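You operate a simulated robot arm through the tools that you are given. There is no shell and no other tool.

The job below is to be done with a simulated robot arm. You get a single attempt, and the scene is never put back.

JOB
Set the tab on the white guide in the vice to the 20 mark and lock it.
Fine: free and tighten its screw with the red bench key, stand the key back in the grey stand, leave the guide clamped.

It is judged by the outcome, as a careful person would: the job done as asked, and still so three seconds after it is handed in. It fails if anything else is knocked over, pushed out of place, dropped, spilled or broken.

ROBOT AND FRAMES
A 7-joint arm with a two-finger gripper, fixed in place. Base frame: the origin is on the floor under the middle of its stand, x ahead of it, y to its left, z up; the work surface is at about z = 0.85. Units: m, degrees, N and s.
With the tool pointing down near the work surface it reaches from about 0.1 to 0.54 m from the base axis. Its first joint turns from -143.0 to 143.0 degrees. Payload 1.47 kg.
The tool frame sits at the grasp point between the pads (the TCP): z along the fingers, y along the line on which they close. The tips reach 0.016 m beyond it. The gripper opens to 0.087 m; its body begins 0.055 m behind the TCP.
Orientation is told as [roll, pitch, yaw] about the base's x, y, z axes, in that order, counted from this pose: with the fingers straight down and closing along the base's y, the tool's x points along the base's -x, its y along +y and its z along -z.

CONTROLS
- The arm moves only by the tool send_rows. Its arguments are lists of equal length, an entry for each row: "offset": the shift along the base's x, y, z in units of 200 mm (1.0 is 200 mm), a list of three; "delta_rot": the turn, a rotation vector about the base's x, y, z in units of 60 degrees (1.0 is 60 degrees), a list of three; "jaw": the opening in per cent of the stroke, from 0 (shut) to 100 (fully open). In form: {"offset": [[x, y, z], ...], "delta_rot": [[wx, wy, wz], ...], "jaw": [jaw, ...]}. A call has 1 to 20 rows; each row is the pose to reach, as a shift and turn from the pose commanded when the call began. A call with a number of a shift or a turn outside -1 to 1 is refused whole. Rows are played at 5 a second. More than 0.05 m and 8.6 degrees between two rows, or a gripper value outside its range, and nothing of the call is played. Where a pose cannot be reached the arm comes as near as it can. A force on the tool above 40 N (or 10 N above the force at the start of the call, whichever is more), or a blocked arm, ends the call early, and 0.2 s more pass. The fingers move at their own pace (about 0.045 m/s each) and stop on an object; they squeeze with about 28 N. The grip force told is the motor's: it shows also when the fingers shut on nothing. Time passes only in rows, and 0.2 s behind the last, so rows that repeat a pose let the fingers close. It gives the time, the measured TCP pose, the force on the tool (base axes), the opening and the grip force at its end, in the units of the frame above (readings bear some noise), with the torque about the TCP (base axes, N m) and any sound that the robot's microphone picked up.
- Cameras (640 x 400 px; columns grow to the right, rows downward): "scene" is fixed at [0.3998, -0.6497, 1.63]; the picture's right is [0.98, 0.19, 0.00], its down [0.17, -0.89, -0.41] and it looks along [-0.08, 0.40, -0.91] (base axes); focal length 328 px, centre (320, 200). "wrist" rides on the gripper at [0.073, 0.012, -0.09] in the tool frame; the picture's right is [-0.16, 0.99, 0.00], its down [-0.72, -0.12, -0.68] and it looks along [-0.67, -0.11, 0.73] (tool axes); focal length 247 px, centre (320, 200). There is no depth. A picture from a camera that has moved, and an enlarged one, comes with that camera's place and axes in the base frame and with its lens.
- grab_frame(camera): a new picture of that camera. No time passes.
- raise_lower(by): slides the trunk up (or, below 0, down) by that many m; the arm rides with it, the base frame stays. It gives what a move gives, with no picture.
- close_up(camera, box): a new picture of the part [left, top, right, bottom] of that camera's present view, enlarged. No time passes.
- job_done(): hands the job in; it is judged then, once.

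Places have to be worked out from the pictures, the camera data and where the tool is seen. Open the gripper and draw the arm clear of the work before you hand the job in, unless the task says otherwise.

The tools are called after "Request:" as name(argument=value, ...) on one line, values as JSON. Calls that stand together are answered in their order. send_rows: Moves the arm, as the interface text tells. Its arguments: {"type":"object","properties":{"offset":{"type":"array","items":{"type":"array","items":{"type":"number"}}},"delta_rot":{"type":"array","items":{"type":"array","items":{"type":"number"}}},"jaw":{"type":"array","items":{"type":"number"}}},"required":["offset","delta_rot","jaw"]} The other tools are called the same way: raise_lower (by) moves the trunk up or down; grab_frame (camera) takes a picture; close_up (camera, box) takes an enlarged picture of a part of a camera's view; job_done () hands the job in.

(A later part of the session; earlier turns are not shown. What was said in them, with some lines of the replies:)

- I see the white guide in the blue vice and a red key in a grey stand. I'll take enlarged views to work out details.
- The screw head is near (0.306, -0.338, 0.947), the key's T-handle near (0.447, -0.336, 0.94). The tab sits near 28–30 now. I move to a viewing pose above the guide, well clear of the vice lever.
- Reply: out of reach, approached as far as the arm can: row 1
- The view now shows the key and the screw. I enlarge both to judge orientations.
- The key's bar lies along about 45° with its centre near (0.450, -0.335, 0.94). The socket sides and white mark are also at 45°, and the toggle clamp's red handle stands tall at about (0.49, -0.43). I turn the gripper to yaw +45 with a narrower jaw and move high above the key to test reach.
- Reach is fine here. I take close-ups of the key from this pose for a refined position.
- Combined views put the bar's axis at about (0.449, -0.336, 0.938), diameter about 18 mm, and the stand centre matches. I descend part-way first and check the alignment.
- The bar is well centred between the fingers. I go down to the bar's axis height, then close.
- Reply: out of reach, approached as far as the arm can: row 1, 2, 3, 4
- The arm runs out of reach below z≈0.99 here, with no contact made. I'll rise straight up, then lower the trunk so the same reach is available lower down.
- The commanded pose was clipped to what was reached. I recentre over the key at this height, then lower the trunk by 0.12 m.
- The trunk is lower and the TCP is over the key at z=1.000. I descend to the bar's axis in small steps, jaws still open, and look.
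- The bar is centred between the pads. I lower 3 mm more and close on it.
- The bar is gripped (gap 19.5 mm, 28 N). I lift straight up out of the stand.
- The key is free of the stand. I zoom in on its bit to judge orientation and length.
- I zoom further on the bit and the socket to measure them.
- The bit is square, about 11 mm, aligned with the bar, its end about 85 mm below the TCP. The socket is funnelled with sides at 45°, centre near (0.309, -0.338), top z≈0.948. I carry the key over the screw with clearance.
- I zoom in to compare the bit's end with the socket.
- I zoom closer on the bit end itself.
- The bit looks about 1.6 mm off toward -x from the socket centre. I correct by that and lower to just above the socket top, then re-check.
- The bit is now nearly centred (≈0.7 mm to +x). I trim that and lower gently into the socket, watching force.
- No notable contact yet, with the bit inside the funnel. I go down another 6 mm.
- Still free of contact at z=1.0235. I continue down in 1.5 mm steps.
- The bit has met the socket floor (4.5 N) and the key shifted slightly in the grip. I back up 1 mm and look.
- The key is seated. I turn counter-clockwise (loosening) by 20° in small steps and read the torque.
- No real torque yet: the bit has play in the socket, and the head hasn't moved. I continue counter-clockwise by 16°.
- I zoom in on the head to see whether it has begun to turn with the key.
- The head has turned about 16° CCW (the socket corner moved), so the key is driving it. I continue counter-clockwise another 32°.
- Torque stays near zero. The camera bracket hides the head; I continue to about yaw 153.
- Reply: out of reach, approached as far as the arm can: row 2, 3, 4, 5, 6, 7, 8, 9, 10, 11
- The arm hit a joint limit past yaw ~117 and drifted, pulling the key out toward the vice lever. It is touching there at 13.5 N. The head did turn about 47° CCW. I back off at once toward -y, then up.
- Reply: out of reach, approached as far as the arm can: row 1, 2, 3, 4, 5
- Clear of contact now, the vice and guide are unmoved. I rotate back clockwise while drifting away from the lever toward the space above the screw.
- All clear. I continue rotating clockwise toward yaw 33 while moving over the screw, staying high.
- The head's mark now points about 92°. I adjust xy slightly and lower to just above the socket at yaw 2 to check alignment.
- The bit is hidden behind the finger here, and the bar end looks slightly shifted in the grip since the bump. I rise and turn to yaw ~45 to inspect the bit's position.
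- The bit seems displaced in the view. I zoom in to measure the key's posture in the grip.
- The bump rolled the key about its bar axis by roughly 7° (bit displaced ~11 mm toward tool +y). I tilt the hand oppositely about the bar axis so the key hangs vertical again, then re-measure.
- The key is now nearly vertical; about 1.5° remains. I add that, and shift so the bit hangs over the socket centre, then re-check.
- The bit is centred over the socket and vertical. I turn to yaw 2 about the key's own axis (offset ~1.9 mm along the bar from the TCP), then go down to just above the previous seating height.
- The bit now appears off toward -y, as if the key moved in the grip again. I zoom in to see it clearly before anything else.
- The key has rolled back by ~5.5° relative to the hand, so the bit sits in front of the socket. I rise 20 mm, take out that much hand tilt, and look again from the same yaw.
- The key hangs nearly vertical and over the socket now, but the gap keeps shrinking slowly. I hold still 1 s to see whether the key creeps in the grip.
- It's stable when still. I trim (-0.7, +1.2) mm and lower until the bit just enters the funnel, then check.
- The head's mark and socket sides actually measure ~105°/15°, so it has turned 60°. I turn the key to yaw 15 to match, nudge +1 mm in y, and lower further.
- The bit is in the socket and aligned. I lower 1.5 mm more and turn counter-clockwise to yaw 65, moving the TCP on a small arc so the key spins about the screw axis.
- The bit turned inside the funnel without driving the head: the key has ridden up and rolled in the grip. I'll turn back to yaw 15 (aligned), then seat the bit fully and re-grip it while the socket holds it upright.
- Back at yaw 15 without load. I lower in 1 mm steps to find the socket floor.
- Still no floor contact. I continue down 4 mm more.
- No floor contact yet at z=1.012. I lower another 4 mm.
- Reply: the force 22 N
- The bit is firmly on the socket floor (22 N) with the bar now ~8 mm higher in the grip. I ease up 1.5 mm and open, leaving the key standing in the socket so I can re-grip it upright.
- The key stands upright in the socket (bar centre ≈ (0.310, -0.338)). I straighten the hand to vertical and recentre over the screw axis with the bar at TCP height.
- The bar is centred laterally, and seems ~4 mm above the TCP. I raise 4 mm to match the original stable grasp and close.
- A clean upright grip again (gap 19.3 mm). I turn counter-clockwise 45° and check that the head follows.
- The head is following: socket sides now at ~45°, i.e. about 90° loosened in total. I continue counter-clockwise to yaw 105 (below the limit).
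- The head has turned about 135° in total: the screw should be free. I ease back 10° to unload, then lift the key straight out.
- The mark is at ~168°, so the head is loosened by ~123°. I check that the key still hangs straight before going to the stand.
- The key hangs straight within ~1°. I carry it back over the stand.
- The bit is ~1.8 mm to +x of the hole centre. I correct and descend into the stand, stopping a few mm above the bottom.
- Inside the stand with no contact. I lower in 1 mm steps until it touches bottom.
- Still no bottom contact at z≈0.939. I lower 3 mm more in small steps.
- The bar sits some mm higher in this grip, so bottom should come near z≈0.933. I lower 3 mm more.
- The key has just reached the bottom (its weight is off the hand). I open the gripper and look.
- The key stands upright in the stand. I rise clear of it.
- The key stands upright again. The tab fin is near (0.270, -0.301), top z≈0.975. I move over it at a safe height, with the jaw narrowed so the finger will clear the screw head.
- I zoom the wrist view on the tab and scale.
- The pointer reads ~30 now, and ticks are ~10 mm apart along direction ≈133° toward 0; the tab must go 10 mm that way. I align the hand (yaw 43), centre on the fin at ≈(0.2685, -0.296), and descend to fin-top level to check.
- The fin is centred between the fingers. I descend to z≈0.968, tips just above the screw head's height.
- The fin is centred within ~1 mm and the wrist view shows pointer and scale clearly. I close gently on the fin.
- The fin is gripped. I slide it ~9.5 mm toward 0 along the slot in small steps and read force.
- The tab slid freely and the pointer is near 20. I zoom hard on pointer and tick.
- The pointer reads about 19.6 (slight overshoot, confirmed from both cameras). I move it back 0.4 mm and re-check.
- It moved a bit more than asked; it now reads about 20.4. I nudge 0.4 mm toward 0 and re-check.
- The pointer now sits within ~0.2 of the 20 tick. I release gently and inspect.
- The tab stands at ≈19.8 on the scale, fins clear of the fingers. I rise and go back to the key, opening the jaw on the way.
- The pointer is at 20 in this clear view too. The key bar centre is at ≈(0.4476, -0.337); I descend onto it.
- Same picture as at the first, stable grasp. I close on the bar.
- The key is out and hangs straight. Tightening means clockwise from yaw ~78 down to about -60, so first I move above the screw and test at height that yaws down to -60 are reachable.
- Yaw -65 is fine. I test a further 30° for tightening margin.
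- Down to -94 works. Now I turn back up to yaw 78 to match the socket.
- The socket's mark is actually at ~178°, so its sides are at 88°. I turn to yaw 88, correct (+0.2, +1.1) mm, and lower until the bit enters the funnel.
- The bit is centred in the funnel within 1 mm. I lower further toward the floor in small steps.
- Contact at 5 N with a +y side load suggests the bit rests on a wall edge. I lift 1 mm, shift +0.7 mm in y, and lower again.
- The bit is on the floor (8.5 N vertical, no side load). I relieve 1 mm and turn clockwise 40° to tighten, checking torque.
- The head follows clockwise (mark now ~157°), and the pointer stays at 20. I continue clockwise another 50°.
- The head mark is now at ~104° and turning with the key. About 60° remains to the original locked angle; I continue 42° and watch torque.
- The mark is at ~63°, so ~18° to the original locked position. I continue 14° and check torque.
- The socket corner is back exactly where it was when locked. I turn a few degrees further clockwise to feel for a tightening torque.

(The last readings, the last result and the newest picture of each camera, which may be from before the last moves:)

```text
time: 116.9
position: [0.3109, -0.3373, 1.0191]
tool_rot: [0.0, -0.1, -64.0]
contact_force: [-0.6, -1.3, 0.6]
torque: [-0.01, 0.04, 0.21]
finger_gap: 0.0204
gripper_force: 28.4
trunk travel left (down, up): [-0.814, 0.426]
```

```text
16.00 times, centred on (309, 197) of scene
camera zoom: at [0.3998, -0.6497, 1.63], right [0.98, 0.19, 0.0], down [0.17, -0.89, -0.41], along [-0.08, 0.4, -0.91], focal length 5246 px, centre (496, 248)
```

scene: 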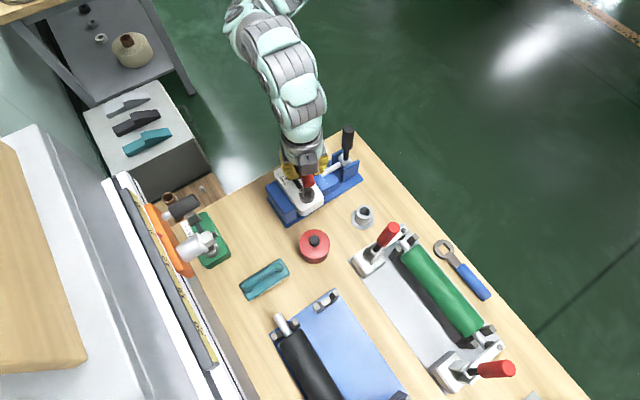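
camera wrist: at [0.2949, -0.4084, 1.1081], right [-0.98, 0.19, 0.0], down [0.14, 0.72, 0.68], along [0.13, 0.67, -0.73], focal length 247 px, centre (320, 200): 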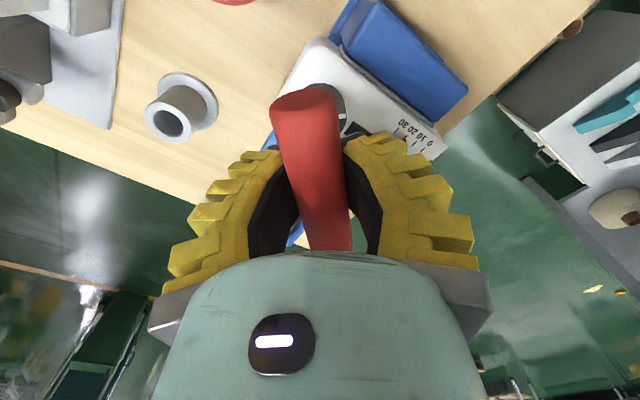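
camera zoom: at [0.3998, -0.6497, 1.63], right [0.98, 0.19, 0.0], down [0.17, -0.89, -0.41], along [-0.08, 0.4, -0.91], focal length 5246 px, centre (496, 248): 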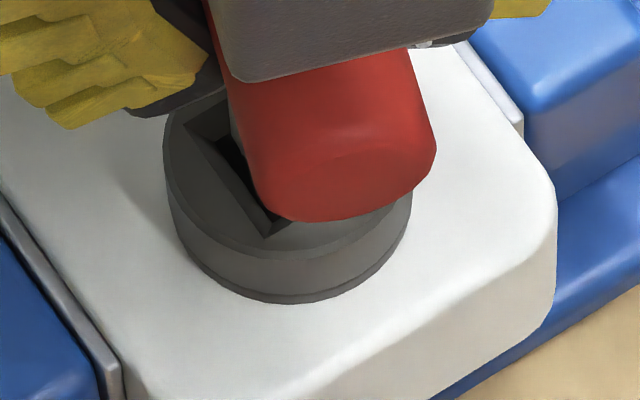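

Torque has begun to rise (0.21 N·m): the screw is biting. I tighten a few degrees more.

Request:
send_rows(offset=[[0, 0, 0], [0, 0, 0], [0, 0, 0]], delta_rot=[[0, 0, -0.05], [0, 0, -0.1], [0, 0, -0.1]], jaw=[0, 0, 0])

Request:
close_up(camera="scene", box=[298, 186, 320, 208])

Request:
grab_frame(camera="wrist")

```text
time: 117.7
position: [0.3083, -0.3373, 1.0205]
tool_rot: [-0.1, 0.0, -69.9]
contact_force: [-0.5, -2.5, 0.0]
torque: [0.06, 0.02, 0.69]
finger_gap: 0.0203
gripper_force: 27.9
trunk travel left (down, up): [-0.814, 0.426]
```

```text
16.00 times, centred on (309, 197) of scene
camera zoom: at [0.3998, -0.6497, 1.63], right [0.98, 0.19, 0.0], down [0.17, -0.89, -0.41], along [-0.08, 0.4, -0.91], focal length 5246 px, centre (496, 248)
```

zoom: 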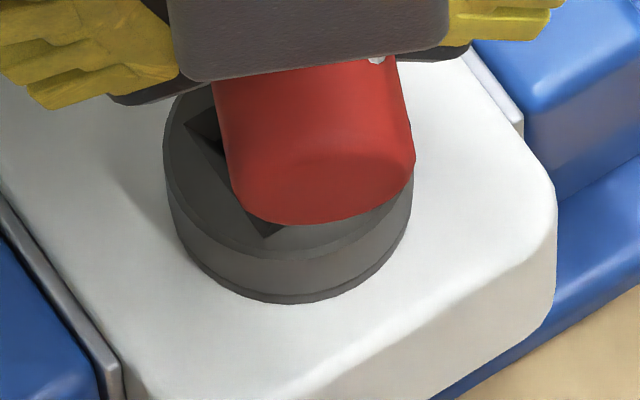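

```text
taken
camera wrist: at [0.295, -0.2646, 1.1083], right [0.98, 0.19, 0.0], down [0.14, -0.72, 0.68], along [0.13, -0.67, -0.73], focal length 247 px, centre (320, 200)
```

wrist: 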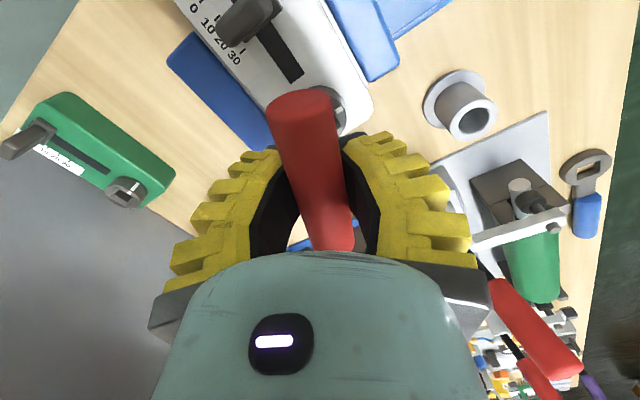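

Torque is 0.69 N·m and the head has essentially stopped. One more small turn to make it firm.

Request:
send_rows(offset=[[0, 0, 0], [0, 0, 0], [0, 0, 0]], delta_rot=[[0, 0, -0.04], [0, 0, -0.075], [0, 0, -0.075]], jaw=[0, 0, 0])

Request:
close_up(camera="scene", box=[298, 186, 320, 208])

Request:
close_up(camera="wrist", box=[180, 0, 380, 150])

```text
time: 118.5
position: [0.3106, -0.3366, 1.0198]
tool_rot: [-0.1, 0.0, -74.3]
contact_force: [-0.6, -3.1, -2.7]
torque: [0.02, 0.06, 0.91]
finger_gap: 0.0211
gripper_force: 28.1
trunk travel left (down, up): [-0.814, 0.426]
```

```text
16.00 times, centred on (309, 197) of scene
camera zoom: at [0.3998, -0.6497, 1.63], right [0.98, 0.19, 0.0], down [0.17, -0.89, -0.41], along [-0.08, 0.4, -0.91], focal length 5246 px, centre (496, 248)
```

zoom: 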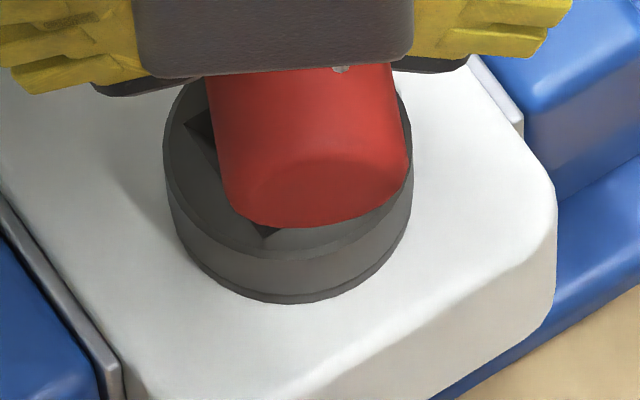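

```text
2.67 times, centred on (280, 75) of wrist
camera zoom: at [0.3007, -0.2639, 1.1085], right [0.99, 0.11, 0.0], down [0.08, -0.73, 0.68], along [0.08, -0.68, -0.73], focal length 659 px, centre (427, 533)
```

zoom: 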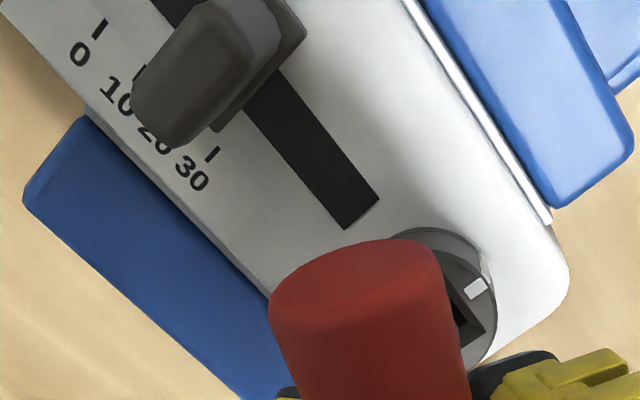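

It's firm at 0.91 N·m. I ease back 20° (within unload plus play, so the head isn't turned) and check that the load is off.

Request:
send_rows(offset=[[0, 0, 0], [0, 0, 0], [0, 0, 0], [0, 0, 0], [0, 0, 0]], delta_rot=[[0, 0, 0.08], [0, 0, 0.16], [0, 0, 0.24], [0, 0, 0.32], [0, 0, 0.32]], jaw=[0, 0, 0, 0, 0])

Request:
close_up(camera="scene", box=[298, 186, 320, 208])

```text
time: 119.7
position: [0.3094, -0.3378, 1.0177]
tool_rot: [0.0, -0.1, -55.1]
contact_force: [-0.9, 0.0, -0.5]
torque: [0.02, 0.0, 0.01]
finger_gap: 0.0199
gripper_force: 27.8
trunk travel left (down, up): [-0.814, 0.426]
```

```text
16.00 times, centred on (309, 197) of scene
camera zoom: at [0.3998, -0.6497, 1.63], right [0.98, 0.19, 0.0], down [0.17, -0.89, -0.41], along [-0.08, 0.4, -0.91], focal length 5246 px, centre (496, 248)
```

zoom: 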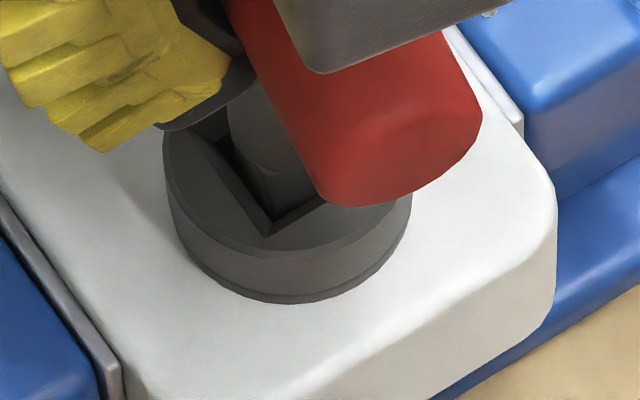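

The load is off and the head sits slightly tighter than at the start. I lift the key straight out.

Request:
send_rows(offset=[[0, 0, 0.04], [0, 0, 0.1], [0, 0, 0.16], [0, 0, 0.22], [0, 0, 0.27]], delta_rot=[[0, 0, 0], [0, 0, 0], [0, 0, 0], [0, 0, 0], [0, 0, 0]], jaw=[0, 0, 0, 0, 0])

Request:
close_up(camera="scene", box=[270, 150, 340, 220])

```text
time: 120.9
position: [0.3101, -0.3371, 1.0729]
tool_rot: [0.0, 0.1, -55.2]
contact_force: [0.3, 0.3, -1.5]
torque: [0.04, 0.01, 0.03]
finger_gap: 0.0198
gripper_force: 28.1
trunk travel left (down, up): [-0.814, 0.426]
```

```text
5.71 times, centred on (305, 185) of scene
camera zoom: at [0.3998, -0.6497, 1.63], right [0.98, 0.19, 0.0], down [0.17, -0.89, -0.41], along [-0.08, 0.4, -0.91], focal length 1874 px, centre (406, 286)
```

zoom: 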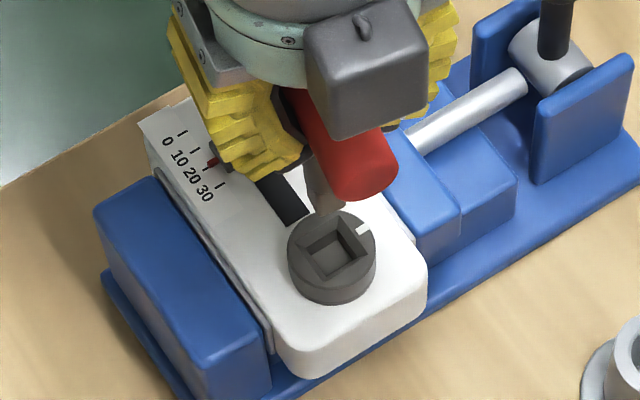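

The white mark is back at its locked place (~45°) and the pointer is at 20. I rotate the key back to yaw 45 at this height.

Request:
send_rows(offset=[[0, 0, 0], [0, 0, 0], [0, 0, 0], [0, 0, 0], [0, 0, 0], [0, 0, 0], [0, 0, 0]], delta_rot=[[0, 0, 0.12], [0, 0, 0.24], [0, 0, 0.36], [0, 0, 0.48], [0, 0, 0.6], [0, 0, 0.72], [0, 0, 0.834]], jaw=[0, 0, 0, 0, 0, 0, 0])

Request:
send_rows(offset=[[0, 0, 0], [0, 0, 0], [0, 0, 0], [0, 0, 0], [0, 0, 0], [0, 0, 0], [0, 0, 0], [0, 0, 0]], delta_rot=[[0, 0, 0.12], [0, 0, 0.24], [0, 0, 0.36], [0, 0, 0.48], [0, 0, 0.6], [0, 0, 0.72], [0, 0, 0.834], [0, 0, 0.834]], jaw=[0, 0, 0, 0, 0, 0, 0, 0])

Request:
close_up(camera="scene", box=[298, 172, 318, 196])

Request:
close_up(camera="wrist", box=[370, 20, 450, 80])

Request:
grab_frame(camera="wrist")

```text
time: 122.5
position: [0.3092, -0.3386, 1.0731]
tool_rot: [-0.1, -0.1, -5.1]
contact_force: [0.5, 0.1, -1.1]
torque: [0.02, 0.0, -0.01]
finger_gap: 0.0196
gripper_force: 28.2
trunk travel left (down, up): [-0.814, 0.426]
```

```text
time: 124.3
position: [0.3101, -0.3367, 1.0731]
tool_rot: [0.0, 0.0, 45.0]
contact_force: [-0.3, -0.2, -1.9]
torque: [0.0, 0.0, -0.03]
finger_gap: 0.0195
gripper_force: 27.9
trunk travel left (down, up): [-0.814, 0.426]
```

```text
16.00 times, centred on (308, 184) of scene
camera zoom: at [0.3998, -0.6497, 1.63], right [0.98, 0.19, 0.0], down [0.17, -0.89, -0.41], along [-0.08, 0.4, -0.91], focal length 5246 px, centre (512, 456)
```

zoom: 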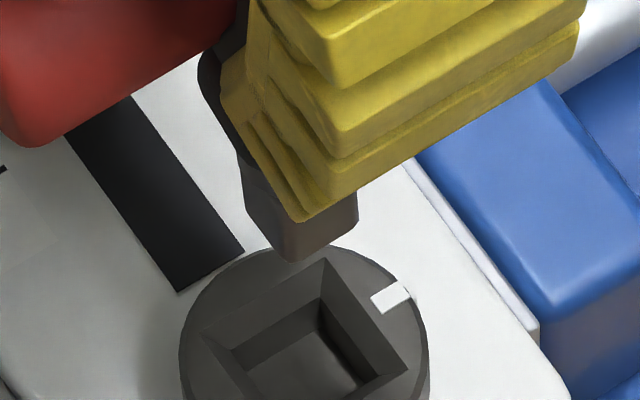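

```text
6.67 times, centred on (410, 50) of wrist
camera zoom: at [0.2493, -0.38, 1.1624], right [-0.59, 0.81, 0.0], down [0.59, 0.43, 0.68], along [0.55, 0.4, -0.73], focal length 1646 px, centre (-280, 1200)
```

zoom: 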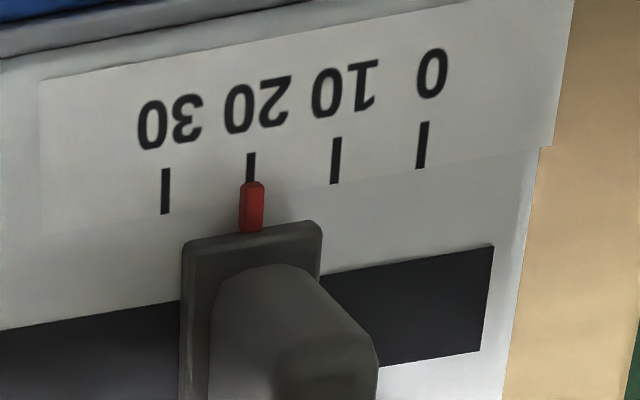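

```text
taken
camera wrist: at [0.2493, -0.38, 1.1624], right [-0.59, 0.81, 0.0], down [0.59, 0.43, 0.68], along [0.55, 0.4, -0.73], focal length 247 px, centre (320, 200)
```

wrist: 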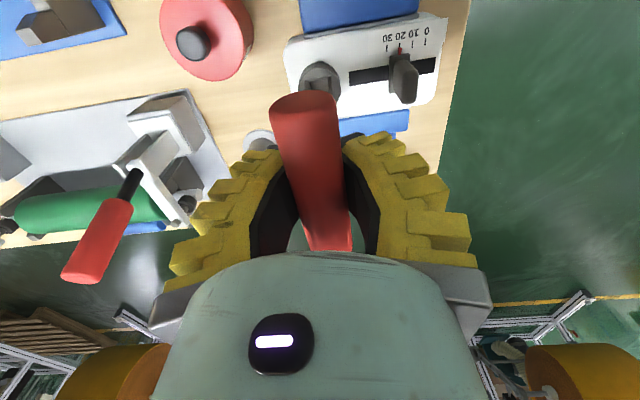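

The pointer is right on 20 in this view, screw locked. I carry the key back over the stand.

Request:
send_rows(offset=[[0.1, 0, 0], [0.2, 0, -0.02], [0.3, 0.001, -0.04], [0.4, 0.001, -0.065], [0.5, 0.001, -0.065], [0.6, 0.001, -0.065], [0.694, 0.001, -0.065], [0.694, 0.001, -0.065]], delta_rot=[[0, 0, 0], [0, 0, 0], [0, 0, 0], [0, 0, 0], [0, 0, 0], [0, 0, 0], [0, 0, 0], [0, 0, 0]], jaw=[0, 0, 0, 0, 0, 0, 0, 0])

Request:
close_up(camera="scene", box=[345, 175, 405, 235])

```text
time: 126.1
position: [0.4485, -0.3363, 1.0598]
tool_rot: [-0.1, 0.0, 44.9]
contact_force: [-0.1, 1.0, -0.8]
torque: [0.01, 0.0, -0.01]
finger_gap: 0.0193
gripper_force: 27.7
trunk travel left (down, up): [-0.814, 0.426]
```

```text
6.67 times, centred on (375, 205) of scene
camera zoom: at [0.3998, -0.6497, 1.63], right [0.98, 0.19, 0.0], down [0.17, -0.89, -0.41], along [-0.08, 0.4, -0.91], focal length 2186 px, centre (-47, 167)
```

zoom: 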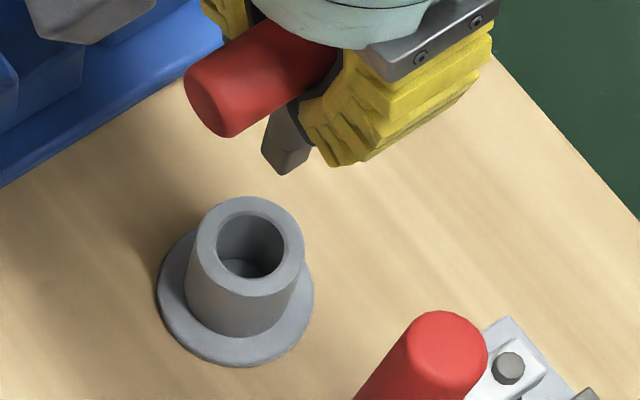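

Same small offset as last time. I correct -1.8 mm in x and descend into the stand.

Request:
send_rows(offset=[[-0.008, -0.001, 0], [-0.008, -0.001, -0.08], [-0.008, -0.001, -0.16], [-0.008, -0.001, -0.24], [-0.008, -0.001, -0.32], [-0.008, -0.001, -0.4], [-0.008, -0.001, -0.48], [-0.008, -0.001, -0.54], [-0.008, -0.001, -0.565]], delta_rot=[[0, 0, 0], [0, 0, 0], [0, 0, 0], [0, 0, 0], [0, 0, 0], [0, 0, 0], [0, 0, 0], [0, 0, 0], [0, 0, 0]], jaw=[0, 0, 0, 0, 0, 0, 0, 0, 0])

Request:
send_rows(offset=[[0, 0, -0.006], [0, 0, -0.012], [0, 0, -0.018], [0, 0, -0.018]], delta_rot=[[0, 0, 0], [0, 0, 0], [0, 0, 0], [0, 0, 0]], jaw=[0, 0, 0, 0])

Request:
close_up(camera="scene", box=[345, 175, 405, 235])

```text
time: 128.1
position: [0.4474, -0.3368, 0.9461]
tool_rot: [-0.1, 0.0, 44.9]
contact_force: [0.4, -0.3, -1.7]
torque: [-0.01, 0.0, 0.01]
finger_gap: 0.0196
gripper_force: 28.0
trunk travel left (down, up): [-0.814, 0.426]
```

```text
time: 129.1
position: [0.4466, -0.3365, 0.9436]
tool_rot: [0.0, 0.0, 44.9]
contact_force: [-0.1, 0.8, -1.5]
torque: [-0.02, 0.01, -0.01]
finger_gap: 0.0195
gripper_force: 28.4
trunk travel left (down, up): [-0.814, 0.426]
```

```text
6.67 times, centred on (375, 205) of scene
camera zoom: at [0.3998, -0.6497, 1.63], right [0.98, 0.19, 0.0], down [0.17, -0.89, -0.41], along [-0.08, 0.4, -0.91], focal length 2186 px, centre (-47, 167)
```

zoom: 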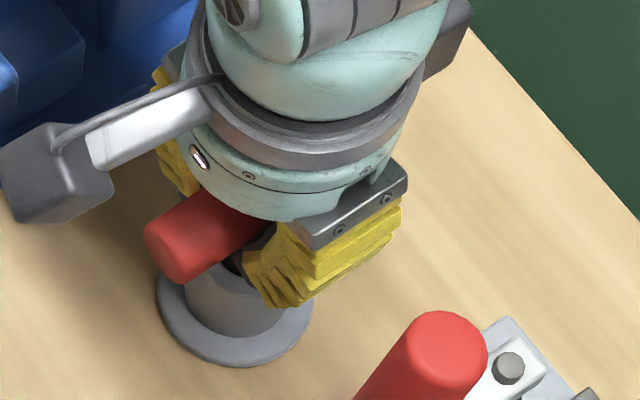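

The key is in the stand and not yet on the bottom. I lower in 1 mm steps until it touches.

Request:
send_rows(offset=[[0, 0, -0.005], [0, 0, -0.01], [0, 0, -0.015], [0, 0, -0.015]], delta_rot=[[0, 0, 0], [0, 0, 0], [0, 0, 0], [0, 0, 0]], jaw=[0, 0, 0, 0])

```text
time: 130.1
position: [0.4473, -0.3366, 0.9409]
tool_rot: [-0.1, 0.1, 44.9]
contact_force: [-0.2, 0.1, -1.5]
torque: [0.02, 0.01, 0.02]
finger_gap: 0.0191
gripper_force: 28.0
trunk travel left (down, up): [-0.814, 0.426]
```

Not touching yet at 0.941. I lower 2 mm more.

Request:
send_rows(offset=[[0, 0, -0.005], [0, 0, -0.01], [0, 0, -0.01]], delta_rot=[[0, 0, 0], [0, 0, 0], [0, 0, 0]], jaw=[0, 0, 0])

```text
time: 130.9
position: [0.4472, -0.3363, 0.9384]
tool_rot: [0.0, 0.0, 44.9]
contact_force: [0.6, -0.1, -2.7]
torque: [0.0, 0.0, 0.0]
finger_gap: 0.0192
gripper_force: 28.2
trunk travel left (down, up): [-0.814, 0.426]
```

Still hanging (weight −2 N on the hand). I lower another 2 mm.

Request:
send_rows(offset=[[0, 0, -0.005], [0, 0, -0.01], [0, 0, -0.01]], delta_rot=[[0, 0, 0], [0, 0, 0], [0, 0, 0]], jaw=[0, 0, 0])

```text
time: 131.7
position: [0.4468, -0.3375, 0.9368]
tool_rot: [-0.1, -0.1, 44.9]
contact_force: [0.0, 0.2, -1.5]
torque: [0.04, -0.02, 0.02]
finger_gap: 0.0197
gripper_force: 28.1
trunk travel left (down, up): [-0.814, 0.426]
```

No bottom contact yet at 0.937. I lower 1.5 mm more.

Request:
send_rows(offset=[[0, 0, -0.004], [0, 0, -0.008], [0, 0, -0.008]], delta_rot=[[0, 0, 0], [0, 0, 0], [0, 0, 0]], jaw=[0, 0, 0])

Request:
grab_frame(camera="wrist")

```text
time: 132.5
position: [0.4466, -0.3365, 0.935]
tool_rot: [0.0, 0.0, 45.0]
contact_force: [0.3, 0.0, -1.4]
torque: [0.01, 0.02, 0.0]
finger_gap: 0.0205
gripper_force: 28.0
trunk travel left (down, up): [-0.814, 0.426]
```

```text
taken
camera wrist: at [0.386, -0.3801, 1.0239], right [-0.59, 0.81, 0.0], down [0.59, 0.43, 0.68], along [0.55, 0.4, -0.73], focal length 247 px, centre (320, 200)
```

wrist: 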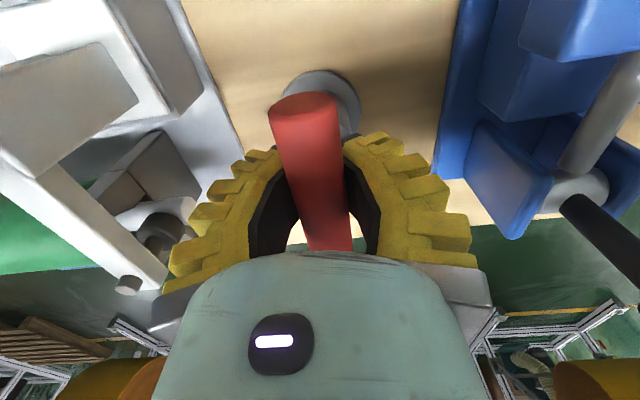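

The picture matches the earlier set-down, where bottom came at ≈0.9335. I lower 1.5 mm more.

Request:
send_rows(offset=[[0, 0, -0.004], [0, 0, -0.008], [0, 0, -0.008]], delta_rot=[[0, 0, 0], [0, 0, 0], [0, 0, 0]], jaw=[0, 0, 0])

```text
time: 133.3
position: [0.4467, -0.338, 0.933]
tool_rot: [0.0, -0.1, 44.9]
contact_force: [-0.5, 0.2, -0.4]
torque: [0.02, -0.02, -0.01]
finger_gap: 0.0207
gripper_force: 27.8
trunk travel left (down, up): [-0.814, 0.426]
```

The hand no longer carries the key's weight (−0.4 N), so it's on the bottom. I open the gripper gradually and look.

Request:
send_rows(offset=[[0, 0, 0], [0, 0, 0], [0, 0, 0], [0, 0, 0], [0, 0, 0]], delta_rot=[[0, 0, 0], [0, 0, 0], [0, 0, 0], [0, 0, 0], [0, 0, 0]], jaw=[25, 35, 50, 60, 60])

Request:
grab_frame(camera="wrist")

Request:
close_up(camera="scene", box=[345, 175, 405, 235])

```text
time: 134.5
position: [0.4471, -0.3379, 0.933]
tool_rot: [0.0, 0.0, 44.9]
contact_force: [-0.2, -0.2, 0.1]
torque: [0.03, 0.02, -0.03]
finger_gap: 0.0572
gripper_force: 4.0
trunk travel left (down, up): [-0.814, 0.426]
```

```text
taken
camera wrist: at [0.3862, -0.3802, 1.0224], right [-0.59, 0.81, 0.0], down [0.59, 0.43, 0.68], along [0.55, 0.4, -0.73], focal length 247 px, centre (320, 200)
```

wrist: 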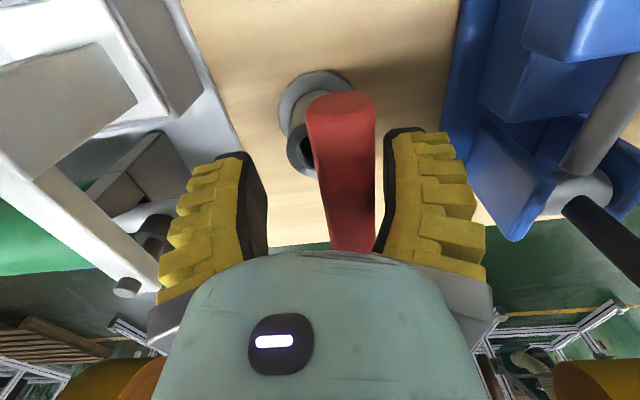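

```text
6.67 times, centred on (375, 205) of scene
camera zoom: at [0.3998, -0.6497, 1.63], right [0.98, 0.19, 0.0], down [0.17, -0.89, -0.41], along [-0.08, 0.4, -0.91], focal length 2186 px, centre (-47, 167)
```

zoom: 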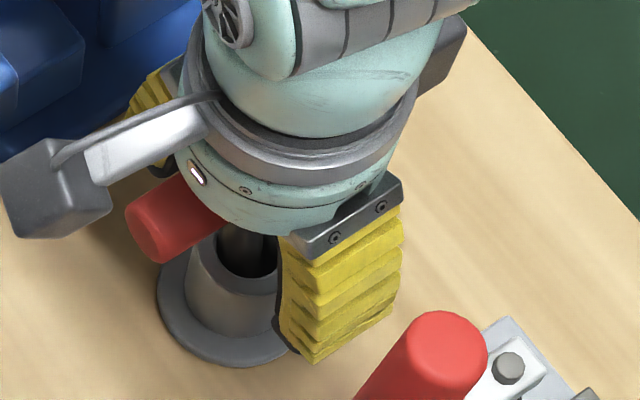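

The key leans against the rim toward the right finger after release. I re-close gently to right it, and will set it down again properly.

Request:
send_rows(offset=[[0, 0, 0.01], [0, 0, 0.02], [0, 0, 0.025], [0, 0, 0.025], [0, 0, 0.025], [0, 0, 0.025], [0, 0, 0.025]], delta_rot=[[0, 0, 0], [0, 0, 0], [0, 0, 0], [0, 0, 0], [0, 0, 0], [0, 0, 0], [0, 0, 0]], jaw=[60, 55, 45, 35, 25, 0, 0])

Request:
grab_frame(camera="wrist")

Request:
close_up(camera="scene", box=[345, 175, 405, 235])

```text
time: 136.1
position: [0.4474, -0.3383, 0.9387]
tool_rot: [0.1, 0.0, 44.9]
contact_force: [0.4, -0.5, -0.1]
torque: [-0.01, -0.01, 0.01]
finger_gap: 0.0196
gripper_force: 28.4
trunk travel left (down, up): [-0.814, 0.426]
```

```text
taken
camera wrist: at [0.3862, -0.3802, 1.0273], right [-0.59, 0.81, 0.0], down [0.59, 0.43, 0.68], along [0.55, 0.4, -0.73], focal length 247 px, centre (320, 200)
```

wrist: 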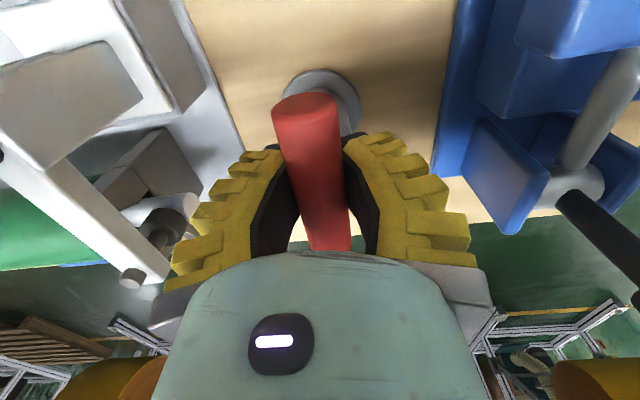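

```text
6.67 times, centred on (375, 205) of scene
camera zoom: at [0.3998, -0.6497, 1.63], right [0.98, 0.19, 0.0], down [0.17, -0.89, -0.41], along [-0.08, 0.4, -0.91], focal length 2186 px, centre (-47, 167)
```

zoom: 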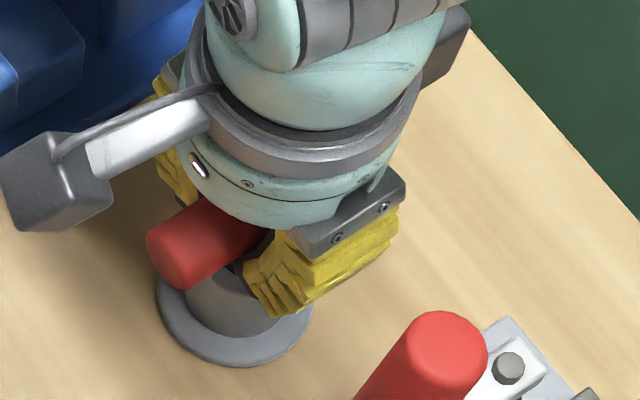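

Re-gripped and centred. I lift it out to check how straight it hangs before setting it down again.

Request:
send_rows(offset=[[0, 0, 0.04], [0, 0, 0.1], [0, 0, 0.18], [0, 0, 0.26], [0, 0, 0.34], [0, 0, 0.42], [0, 0, 0.5], [0, 0, 0.6]], delta_rot=[[0, 0, 0], [0, 0, 0], [0, 0, 0], [0, 0, 0], [0, 0, 0], [0, 0, 0], [0, 0, 0], [0, 0, 0]], jaw=[0, 0, 0, 0, 0, 0, 0, 0])

Request:
close_up(camera="scene", box=[345, 175, 405, 235])

Request:
close_up(camera="scene", box=[365, 180, 387, 202])

Request:
grab_frame(camera="wrist")

```text
time: 137.9
position: [0.4481, -0.3371, 1.0577]
tool_rot: [0.0, 0.0, 45.0]
contact_force: [0.3, 0.3, -0.7]
torque: [-0.01, -0.03, -0.01]
finger_gap: 0.0194
gripper_force: 27.8
trunk travel left (down, up): [-0.814, 0.426]
```

```text
6.67 times, centred on (375, 205) of scene
camera zoom: at [0.3998, -0.6497, 1.63], right [0.98, 0.19, 0.0], down [0.17, -0.89, -0.41], along [-0.08, 0.4, -0.91], focal length 2186 px, centre (-47, 167)
```

zoom: 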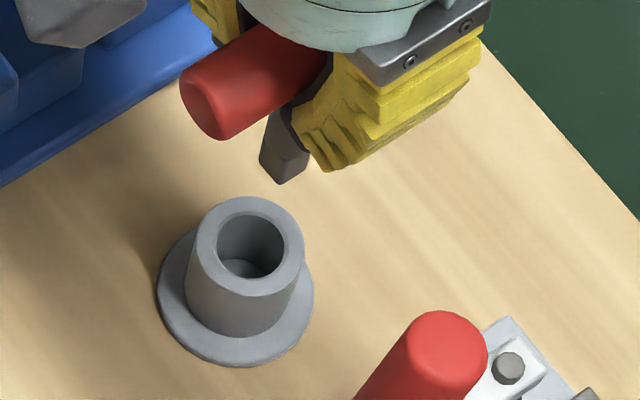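

```text
16.00 times, centred on (376, 191) of scene
camera zoom: at [0.3998, -0.6497, 1.63], right [0.98, 0.19, 0.0], down [0.17, -0.89, -0.41], along [-0.08, 0.4, -0.91], focal length 5246 px, centre (-576, 344)
```

zoom: 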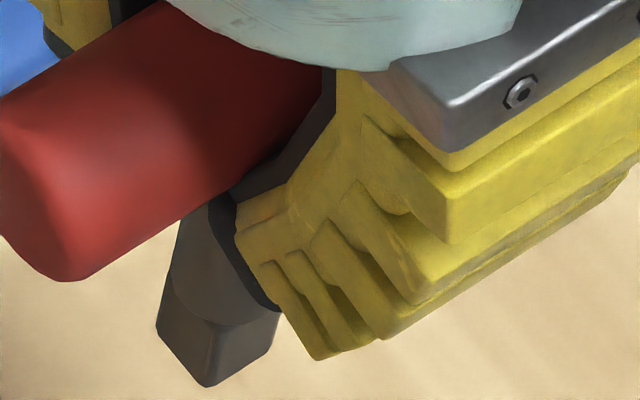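

```text
taken
camera wrist: at [0.3861, -0.3799, 1.1472], right [-0.59, 0.81, 0.0], down [0.59, 0.43, 0.68], along [0.55, 0.4, -0.73], focal length 247 px, centre (320, 200)
```

wrist: 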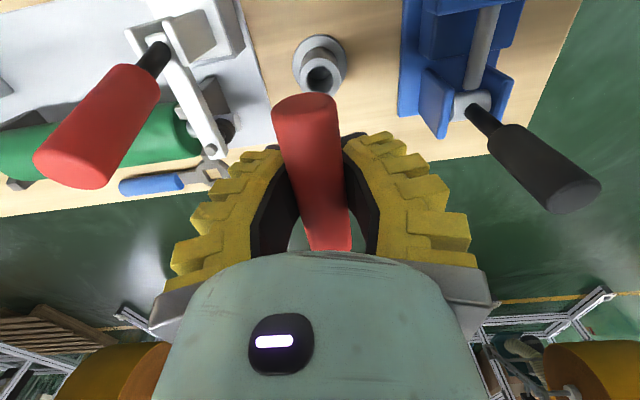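

The key hangs tilted ~2.4° about the bar now. I compensate with a small hand tilt and centre the bit over the hole, then verify.

Request:
send_rows(offset=[[0.002, -0.001, 0], [0.0045, -0.002, 0], [0.0045, -0.002, 0]], delta_rot=[[0.014, 0.014, 0], [0.028, 0.028, 0], [0.028, 0.028, 0]], jaw=[0, 0, 0])

Request:
close_up(camera="scene", box=[345, 175, 405, 235])

Request:
close_up(camera="scene", box=[365, 180, 387, 202])

```text
time: 138.7
position: [0.4491, -0.3357, 1.0591]
tool_rot: [2.5, -0.1, 45.0]
contact_force: [-0.1, 0.4, -1.3]
torque: [-0.04, 0.01, 0.01]
finger_gap: 0.0194
gripper_force: 28.0
trunk travel left (down, up): [-0.814, 0.426]
```

```text
6.67 times, centred on (375, 205) of scene
camera zoom: at [0.3998, -0.6497, 1.63], right [0.98, 0.19, 0.0], down [0.17, -0.89, -0.41], along [-0.08, 0.4, -0.91], focal length 2186 px, centre (-47, 167)
```

zoom: 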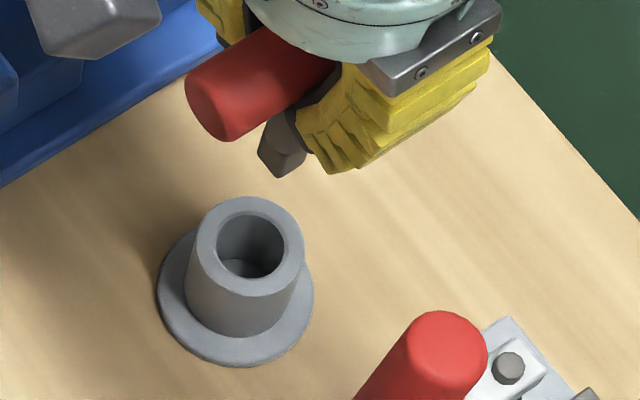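

```text
16.00 times, centred on (376, 191) of scene
camera zoom: at [0.3998, -0.6497, 1.63], right [0.98, 0.19, 0.0], down [0.17, -0.89, -0.41], along [-0.08, 0.4, -0.91], focal length 5246 px, centre (-576, 344)
```

zoom: 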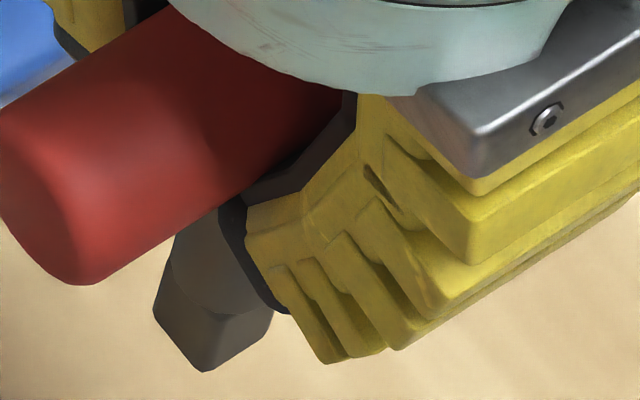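

The bit is within ~1 mm of the hole centre. I trim and descend, with the jaws closed, to near the bottom.

Request:
send_rows(offset=[[-0.0045, 0.0035, 0], [-0.0045, 0.0035, -0.08], [-0.0045, 0.0035, -0.16], [-0.0045, 0.0035, -0.24], [-0.0045, 0.0035, -0.32], [-0.0045, 0.0035, -0.4], [-0.0045, 0.0035, -0.48], [-0.0045, 0.0035, -0.54], [-0.0045, 0.0035, -0.575], [-0.0045, 0.0035, -0.575]], delta_rot=[[0, 0, 0], [0, 0, 0], [0, 0, 0], [0, 0, 0], [0, 0, 0], [0, 0, 0], [0, 0, 0], [0, 0, 0], [0, 0, 0], [0, 0, 0]], jaw=[0, 0, 0, 0, 0, 0, 0, 0, 0, 0])

Request:
send_rows(offset=[[0, 0, -0.005], [0, 0, -0.01], [0, 0, -0.015], [0, 0, -0.015]], delta_rot=[[0, 0, 0], [0, 0, 0], [0, 0, 0], [0, 0, 0]], jaw=[0, 0, 0, 0])

```text
time: 140.9
position: [0.4473, -0.3372, 0.9435]
tool_rot: [2.3, -0.1, 45.0]
contact_force: [-0.2, 0.0, -1.5]
torque: [-0.03, 0.02, -0.02]
finger_gap: 0.0195
gripper_force: 28.1
trunk travel left (down, up): [-0.814, 0.426]
```

```text
time: 141.9
position: [0.4471, -0.337, 0.9397]
tool_rot: [2.4, 0.0, 44.9]
contact_force: [-0.6, -0.2, -1.4]
torque: [-0.03, -0.03, 0.01]
finger_gap: 0.0196
gripper_force: 28.1
trunk travel left (down, up): [-0.814, 0.426]
```

No contact yet at 0.940. I continue down in half-millimetre steps.

Request:
send_rows(offset=[[0, 0, -0.0025], [0, 0, -0.005], [0, 0, -0.0075], [0, 0, -0.01], [0, 0, -0.01]], delta_rot=[[0, 0, 0], [0, 0, 0], [0, 0, 0], [0, 0, 0], [0, 0, 0]], jaw=[0, 0, 0, 0, 0])

```text
time: 143.1
position: [0.447, -0.3363, 0.9391]
tool_rot: [2.4, -0.1, 44.9]
contact_force: [-0.6, 0.2, -1.0]
torque: [0.01, -0.04, -0.01]
finger_gap: 0.0196
gripper_force: 27.5
trunk travel left (down, up): [-0.814, 0.426]
```

Still hanging. I go 2 mm further in half-millimetre steps.

Request:
send_rows(offset=[[0, 0, -0.0025], [0, 0, -0.005], [0, 0, -0.0075], [0, 0, -0.01], [0, 0, -0.01]], delta_rot=[[0, 0, 0], [0, 0, 0], [0, 0, 0], [0, 0, 0], [0, 0, 0]], jaw=[0, 0, 0, 0, 0])

```text
time: 144.3
position: [0.4491, -0.3358, 0.9379]
tool_rot: [2.2, 0.0, 44.9]
contact_force: [0.5, 1.2, -0.6]
torque: [0.03, -0.03, 0.01]
finger_gap: 0.0202
gripper_force: 27.9
trunk travel left (down, up): [-0.814, 0.426]
```

The weight is starting to come off. I go 1.5 mm further.

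Request:
send_rows(offset=[[0, 0, -0.0025], [0, 0, -0.005], [0, 0, -0.0075], [0, 0, -0.0075]], delta_rot=[[0, 0, 0], [0, 0, 0], [0, 0, 0], [0, 0, 0]], jaw=[0, 0, 0, 0])

```text
time: 145.3
position: [0.4475, -0.3375, 0.9347]
tool_rot: [2.3, 0.0, 44.8]
contact_force: [-0.6, 0.9, 5.1]
torque: [0.07, -0.03, -0.03]
finger_gap: 0.0217
gripper_force: 28.2
trunk travel left (down, up): [-0.814, 0.426]
```

Firm bottom contact now (5 N). I open slowly so the key settles upright.

Request:
send_rows(offset=[[0, 0, 0.001], [0, 0, 0.001], [0, 0, 0.001], [0, 0, 0.001], [0, 0, 0.001], [0, 0, 0.001], [0, 0, 0.001], [0, 0, 0.001], [0, 0, 0.001], [0, 0, 0.001]], delta_rot=[[0, 0, 0], [0, 0, 0], [0, 0, 0], [0, 0, 0], [0, 0, 0], [0, 0, 0], [0, 0, 0], [0, 0, 0], [0, 0, 0], [0, 0, 0]], jaw=[18, 20, 22, 24, 26, 28, 32, 40, 50, 60])

Request:
grab_frame(camera="wrist")

Request:
close_up(camera="scene", box=[345, 175, 405, 235])

```text
time: 147.5
position: [0.4466, -0.3369, 0.9365]
tool_rot: [2.3, 0.0, 44.9]
contact_force: [-0.2, -0.2, 0.1]
torque: [-0.04, 0.0, 0.01]
finger_gap: 0.0576
gripper_force: 3.8
trunk travel left (down, up): [-0.814, 0.426]
```

```text
taken
camera wrist: at [0.389, -0.3822, 1.0249], right [-0.58, 0.81, 0.04], down [0.61, 0.41, 0.67], along [0.53, 0.42, -0.74], focal length 247 px, centre (320, 200)
```

wrist: 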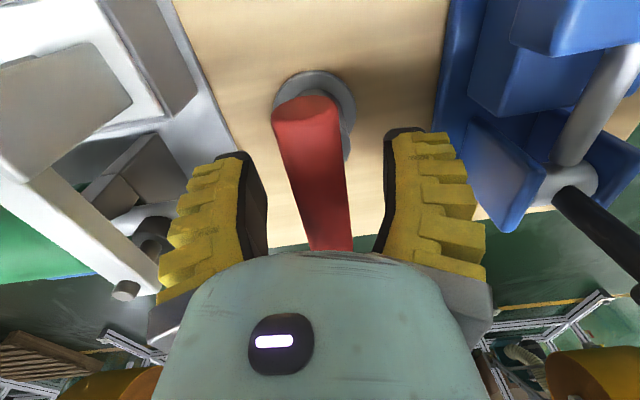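

```text
6.67 times, centred on (375, 205) of scene
camera zoom: at [0.3998, -0.6497, 1.63], right [0.98, 0.19, 0.0], down [0.17, -0.89, -0.41], along [-0.08, 0.4, -0.91], focal length 2186 px, centre (-47, 167)
```

zoom: 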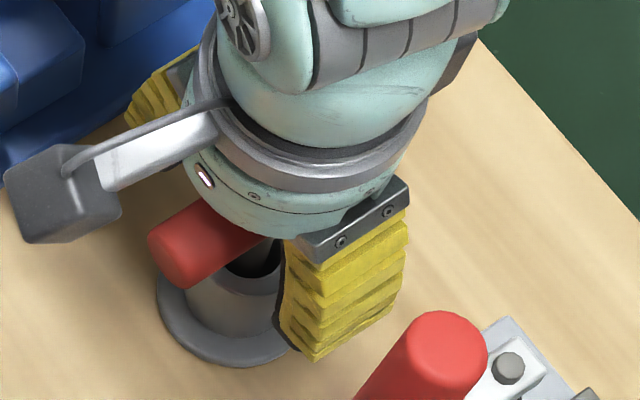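

The key now stands upright in the stand. I rise straight up and clear.

Request:
send_rows(offset=[[0, 0, 0.06], [0, 0, 0.14], [0, 0, 0.22], [0, 0, 0.3], [0, 0, 0.38], [0, 0, 0.46], [0, 0, 0.54], [0, 0, 0.6]], delta_rot=[[0, 0, 0], [0, 0, 0], [0, 0, 0], [0, 0, 0], [0, 0, 0], [0, 0, 0], [0, 0, 0], [0, 0, 0]], jaw=[60, 60, 60, 60, 60, 60, 60, 60])

Request:
close_up(camera="scene", box=[340, 180, 400, 240])

Request:
close_up(camera="scene", box=[250, 120, 410, 240])

```text
time: 149.3
position: [0.4472, -0.3365, 1.0542]
tool_rot: [2.3, 0.0, 44.9]
contact_force: [0.6, 1.1, -0.4]
torque: [0.06, -0.04, 0.01]
finger_gap: 0.0575
gripper_force: 3.7
trunk travel left (down, up): [-0.814, 0.426]
```

```text
6.67 times, centred on (370, 210) of scene
camera zoom: at [0.3998, -0.6497, 1.63], right [0.98, 0.19, 0.0], down [0.17, -0.89, -0.41], along [-0.08, 0.4, -0.91], focal length 2186 px, centre (-13, 133)
```

zoom: 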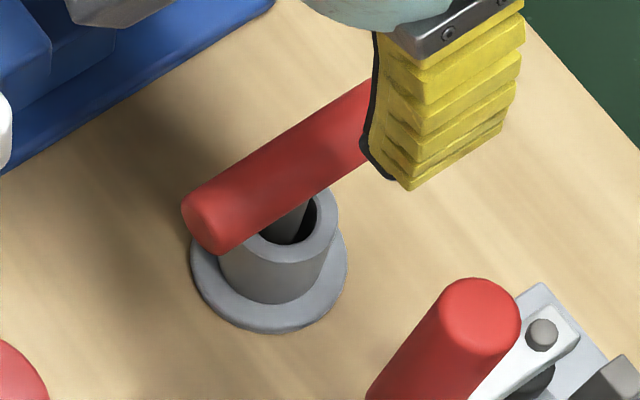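

```text
3.33 times, centred on (330, 180) of scene
camera zoom: at [0.3998, -0.6497, 1.63], right [0.98, 0.19, 0.0], down [0.17, -0.89, -0.41], along [-0.08, 0.4, -0.91], focal length 1093 px, centre (287, 267)
```

zoom: 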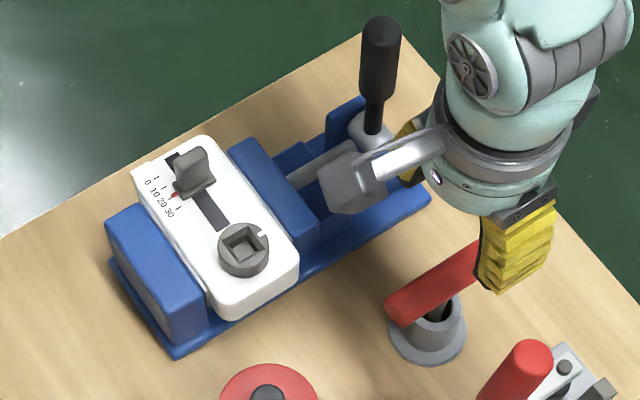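

Everything is in place: key upright, pointer at 20, mark at the locked position, lever and guide as before. I raise the trunk back to its starting height to draw the arm clear vertically.

Request:
raise_lower(by=0.12)

Request:
send_rows(offset=[[-0.1, -0.04, 0.03], [-0.2, -0.08, 0.06], [-0.3, -0.12, 0.09], [-0.4, -0.16, 0.12], [-0.5, -0.2, 0.15], [-0.6, -0.24, 0.18], [-0.7, -0.28, 0.2], [-0.8, -0.32, 0.2], [-0.9, -0.36, 0.2]], delta_rot=[[0, 0, -0.08], [0, 0, -0.16], [0, 0, -0.24], [0, 0, -0.32], [0, 0, -0.4], [0, 0, -0.48], [0, 0, -0.56], [0, 0, -0.64], [0, 0, -0.72]], jaw=[60, 70, 80, 90, 100, 100, 100, 100, 100])

Request:
grab_frame(camera="scene")

Request:
grab_frame(camera="wrist")

```text
time: 150.8
position: [0.4475, -0.3372, 1.1751]
tool_rot: [2.4, 0.0, 44.9]
contact_force: [-0.4, 0.3, 0.4]
torque: [0.0, 0.0, 0.0]
finger_gap: 0.0574
gripper_force: 3.2
trunk travel left (down, up): [-0.934, 0.306]
```

```text
time: 152.8
position: [0.2661, -0.409, 1.2167]
tool_rot: [2.4, 0.0, 1.7]
contact_force: [0.6, 0.8, -0.3]
torque: [0.0, 0.03, -0.01]
finger_gap: 0.0872
gripper_force: 0.1
trunk travel left (down, up): [-0.934, 0.306]
```

```text
taken
```

scene: 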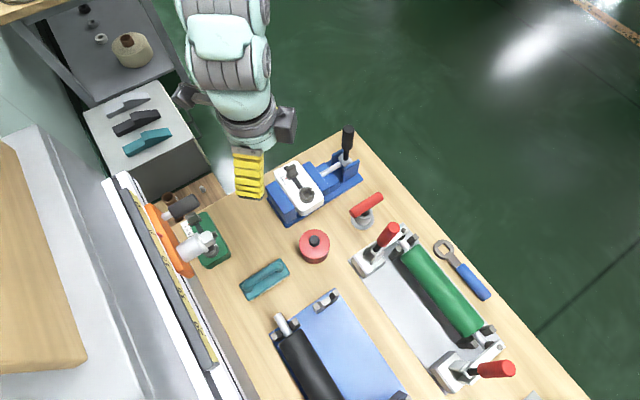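

```text
taken
camera wrist: at [0.1924, -0.4029, 1.3046], right [0.13, 0.99, 0.04], down [0.73, -0.12, 0.68], along [0.67, -0.06, -0.74], focal length 247 px, centre (320, 200)
```

wrist: 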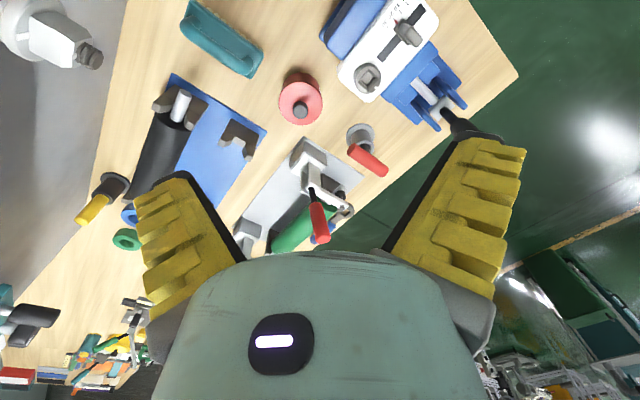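

The arm is clear. I take final close-ups of the scale, screw mark, key and vice lever before handing in.

Request:
close_up(camera="scene", box=[270, 155, 310, 195])

Request:
close_up(camera="wrist", box=[370, 0, 440, 60])

Request:
close_up(camera="scene", box=[265, 120, 405, 240])

```text
10.00 times, centred on (290, 175) of scene
camera zoom: at [0.3998, -0.6497, 1.63], right [0.98, 0.19, 0.0], down [0.17, -0.89, -0.41], along [-0.08, 0.4, -0.91], focal length 3279 px, centre (620, 450)
```

zoom: 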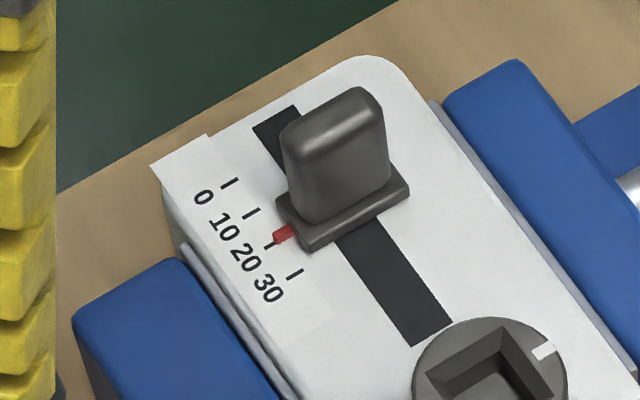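

```text
6.67 times, centred on (405, 30) of wrist
camera zoom: at [0.1924, -0.4029, 1.3046], right [0.13, 0.99, 0.04], down [0.73, -0.12, 0.68], along [0.67, -0.06, -0.74], focal length 1646 px, centre (-247, 1333)
```

zoom: 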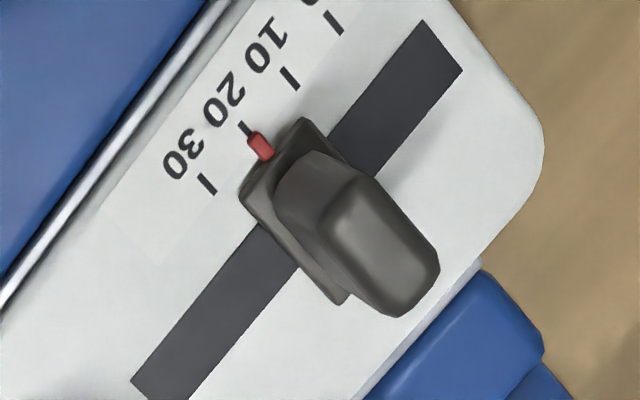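

```text
3.33 times, centred on (335, 180) of scene
camera zoom: at [0.3998, -0.6497, 1.63], right [0.98, 0.19, 0.0], down [0.17, -0.89, -0.41], along [-0.08, 0.4, -0.91], focal length 1093 px, centre (270, 267)
```

zoom: 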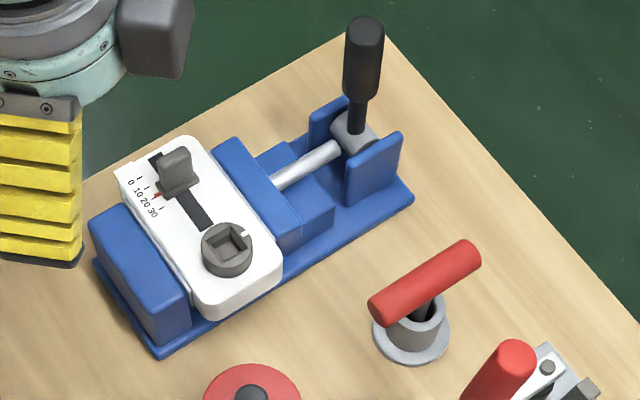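

The pointer is on the 20 mark, the screw's white mark is back at its locked angle, and the key stands upright in the grey stand. The guide is still clamped, the lever has not moved, and the arm is clear with the gripper open, so I hand the job in.

Request:
job_done()

```text
The job is handed in.
```

The job is handed in. The tab is set to the 20 mark and locked, the red key is standing in the grey stand, and the guide is still clamped in the vice.

- **Tab:** the red pointer reads about 19.8 to 20. It still did after the screw was tightened.
- **Screw:** I loosened it about 133°, then tightened it until the head stopped turning, at about 0.9 N·m. Its white mark is back where it was at the start. I didn't push on the tab to test the lock.
- **Key:** it leaned against the rim the first time I put it back after tightening, so I lifted it out and set it down again upright.
- **Bump on the way:** while loosening, the arm hit a joint limit and drifted. It pulled the key out of the screw and pressed it against something by the vice lever, most likely the lever itself, at about 13.5 N. Nothing fell, and in the later pictures the lever, vice and guide are where they started.

The gripper is open and the arm is clear of the work.
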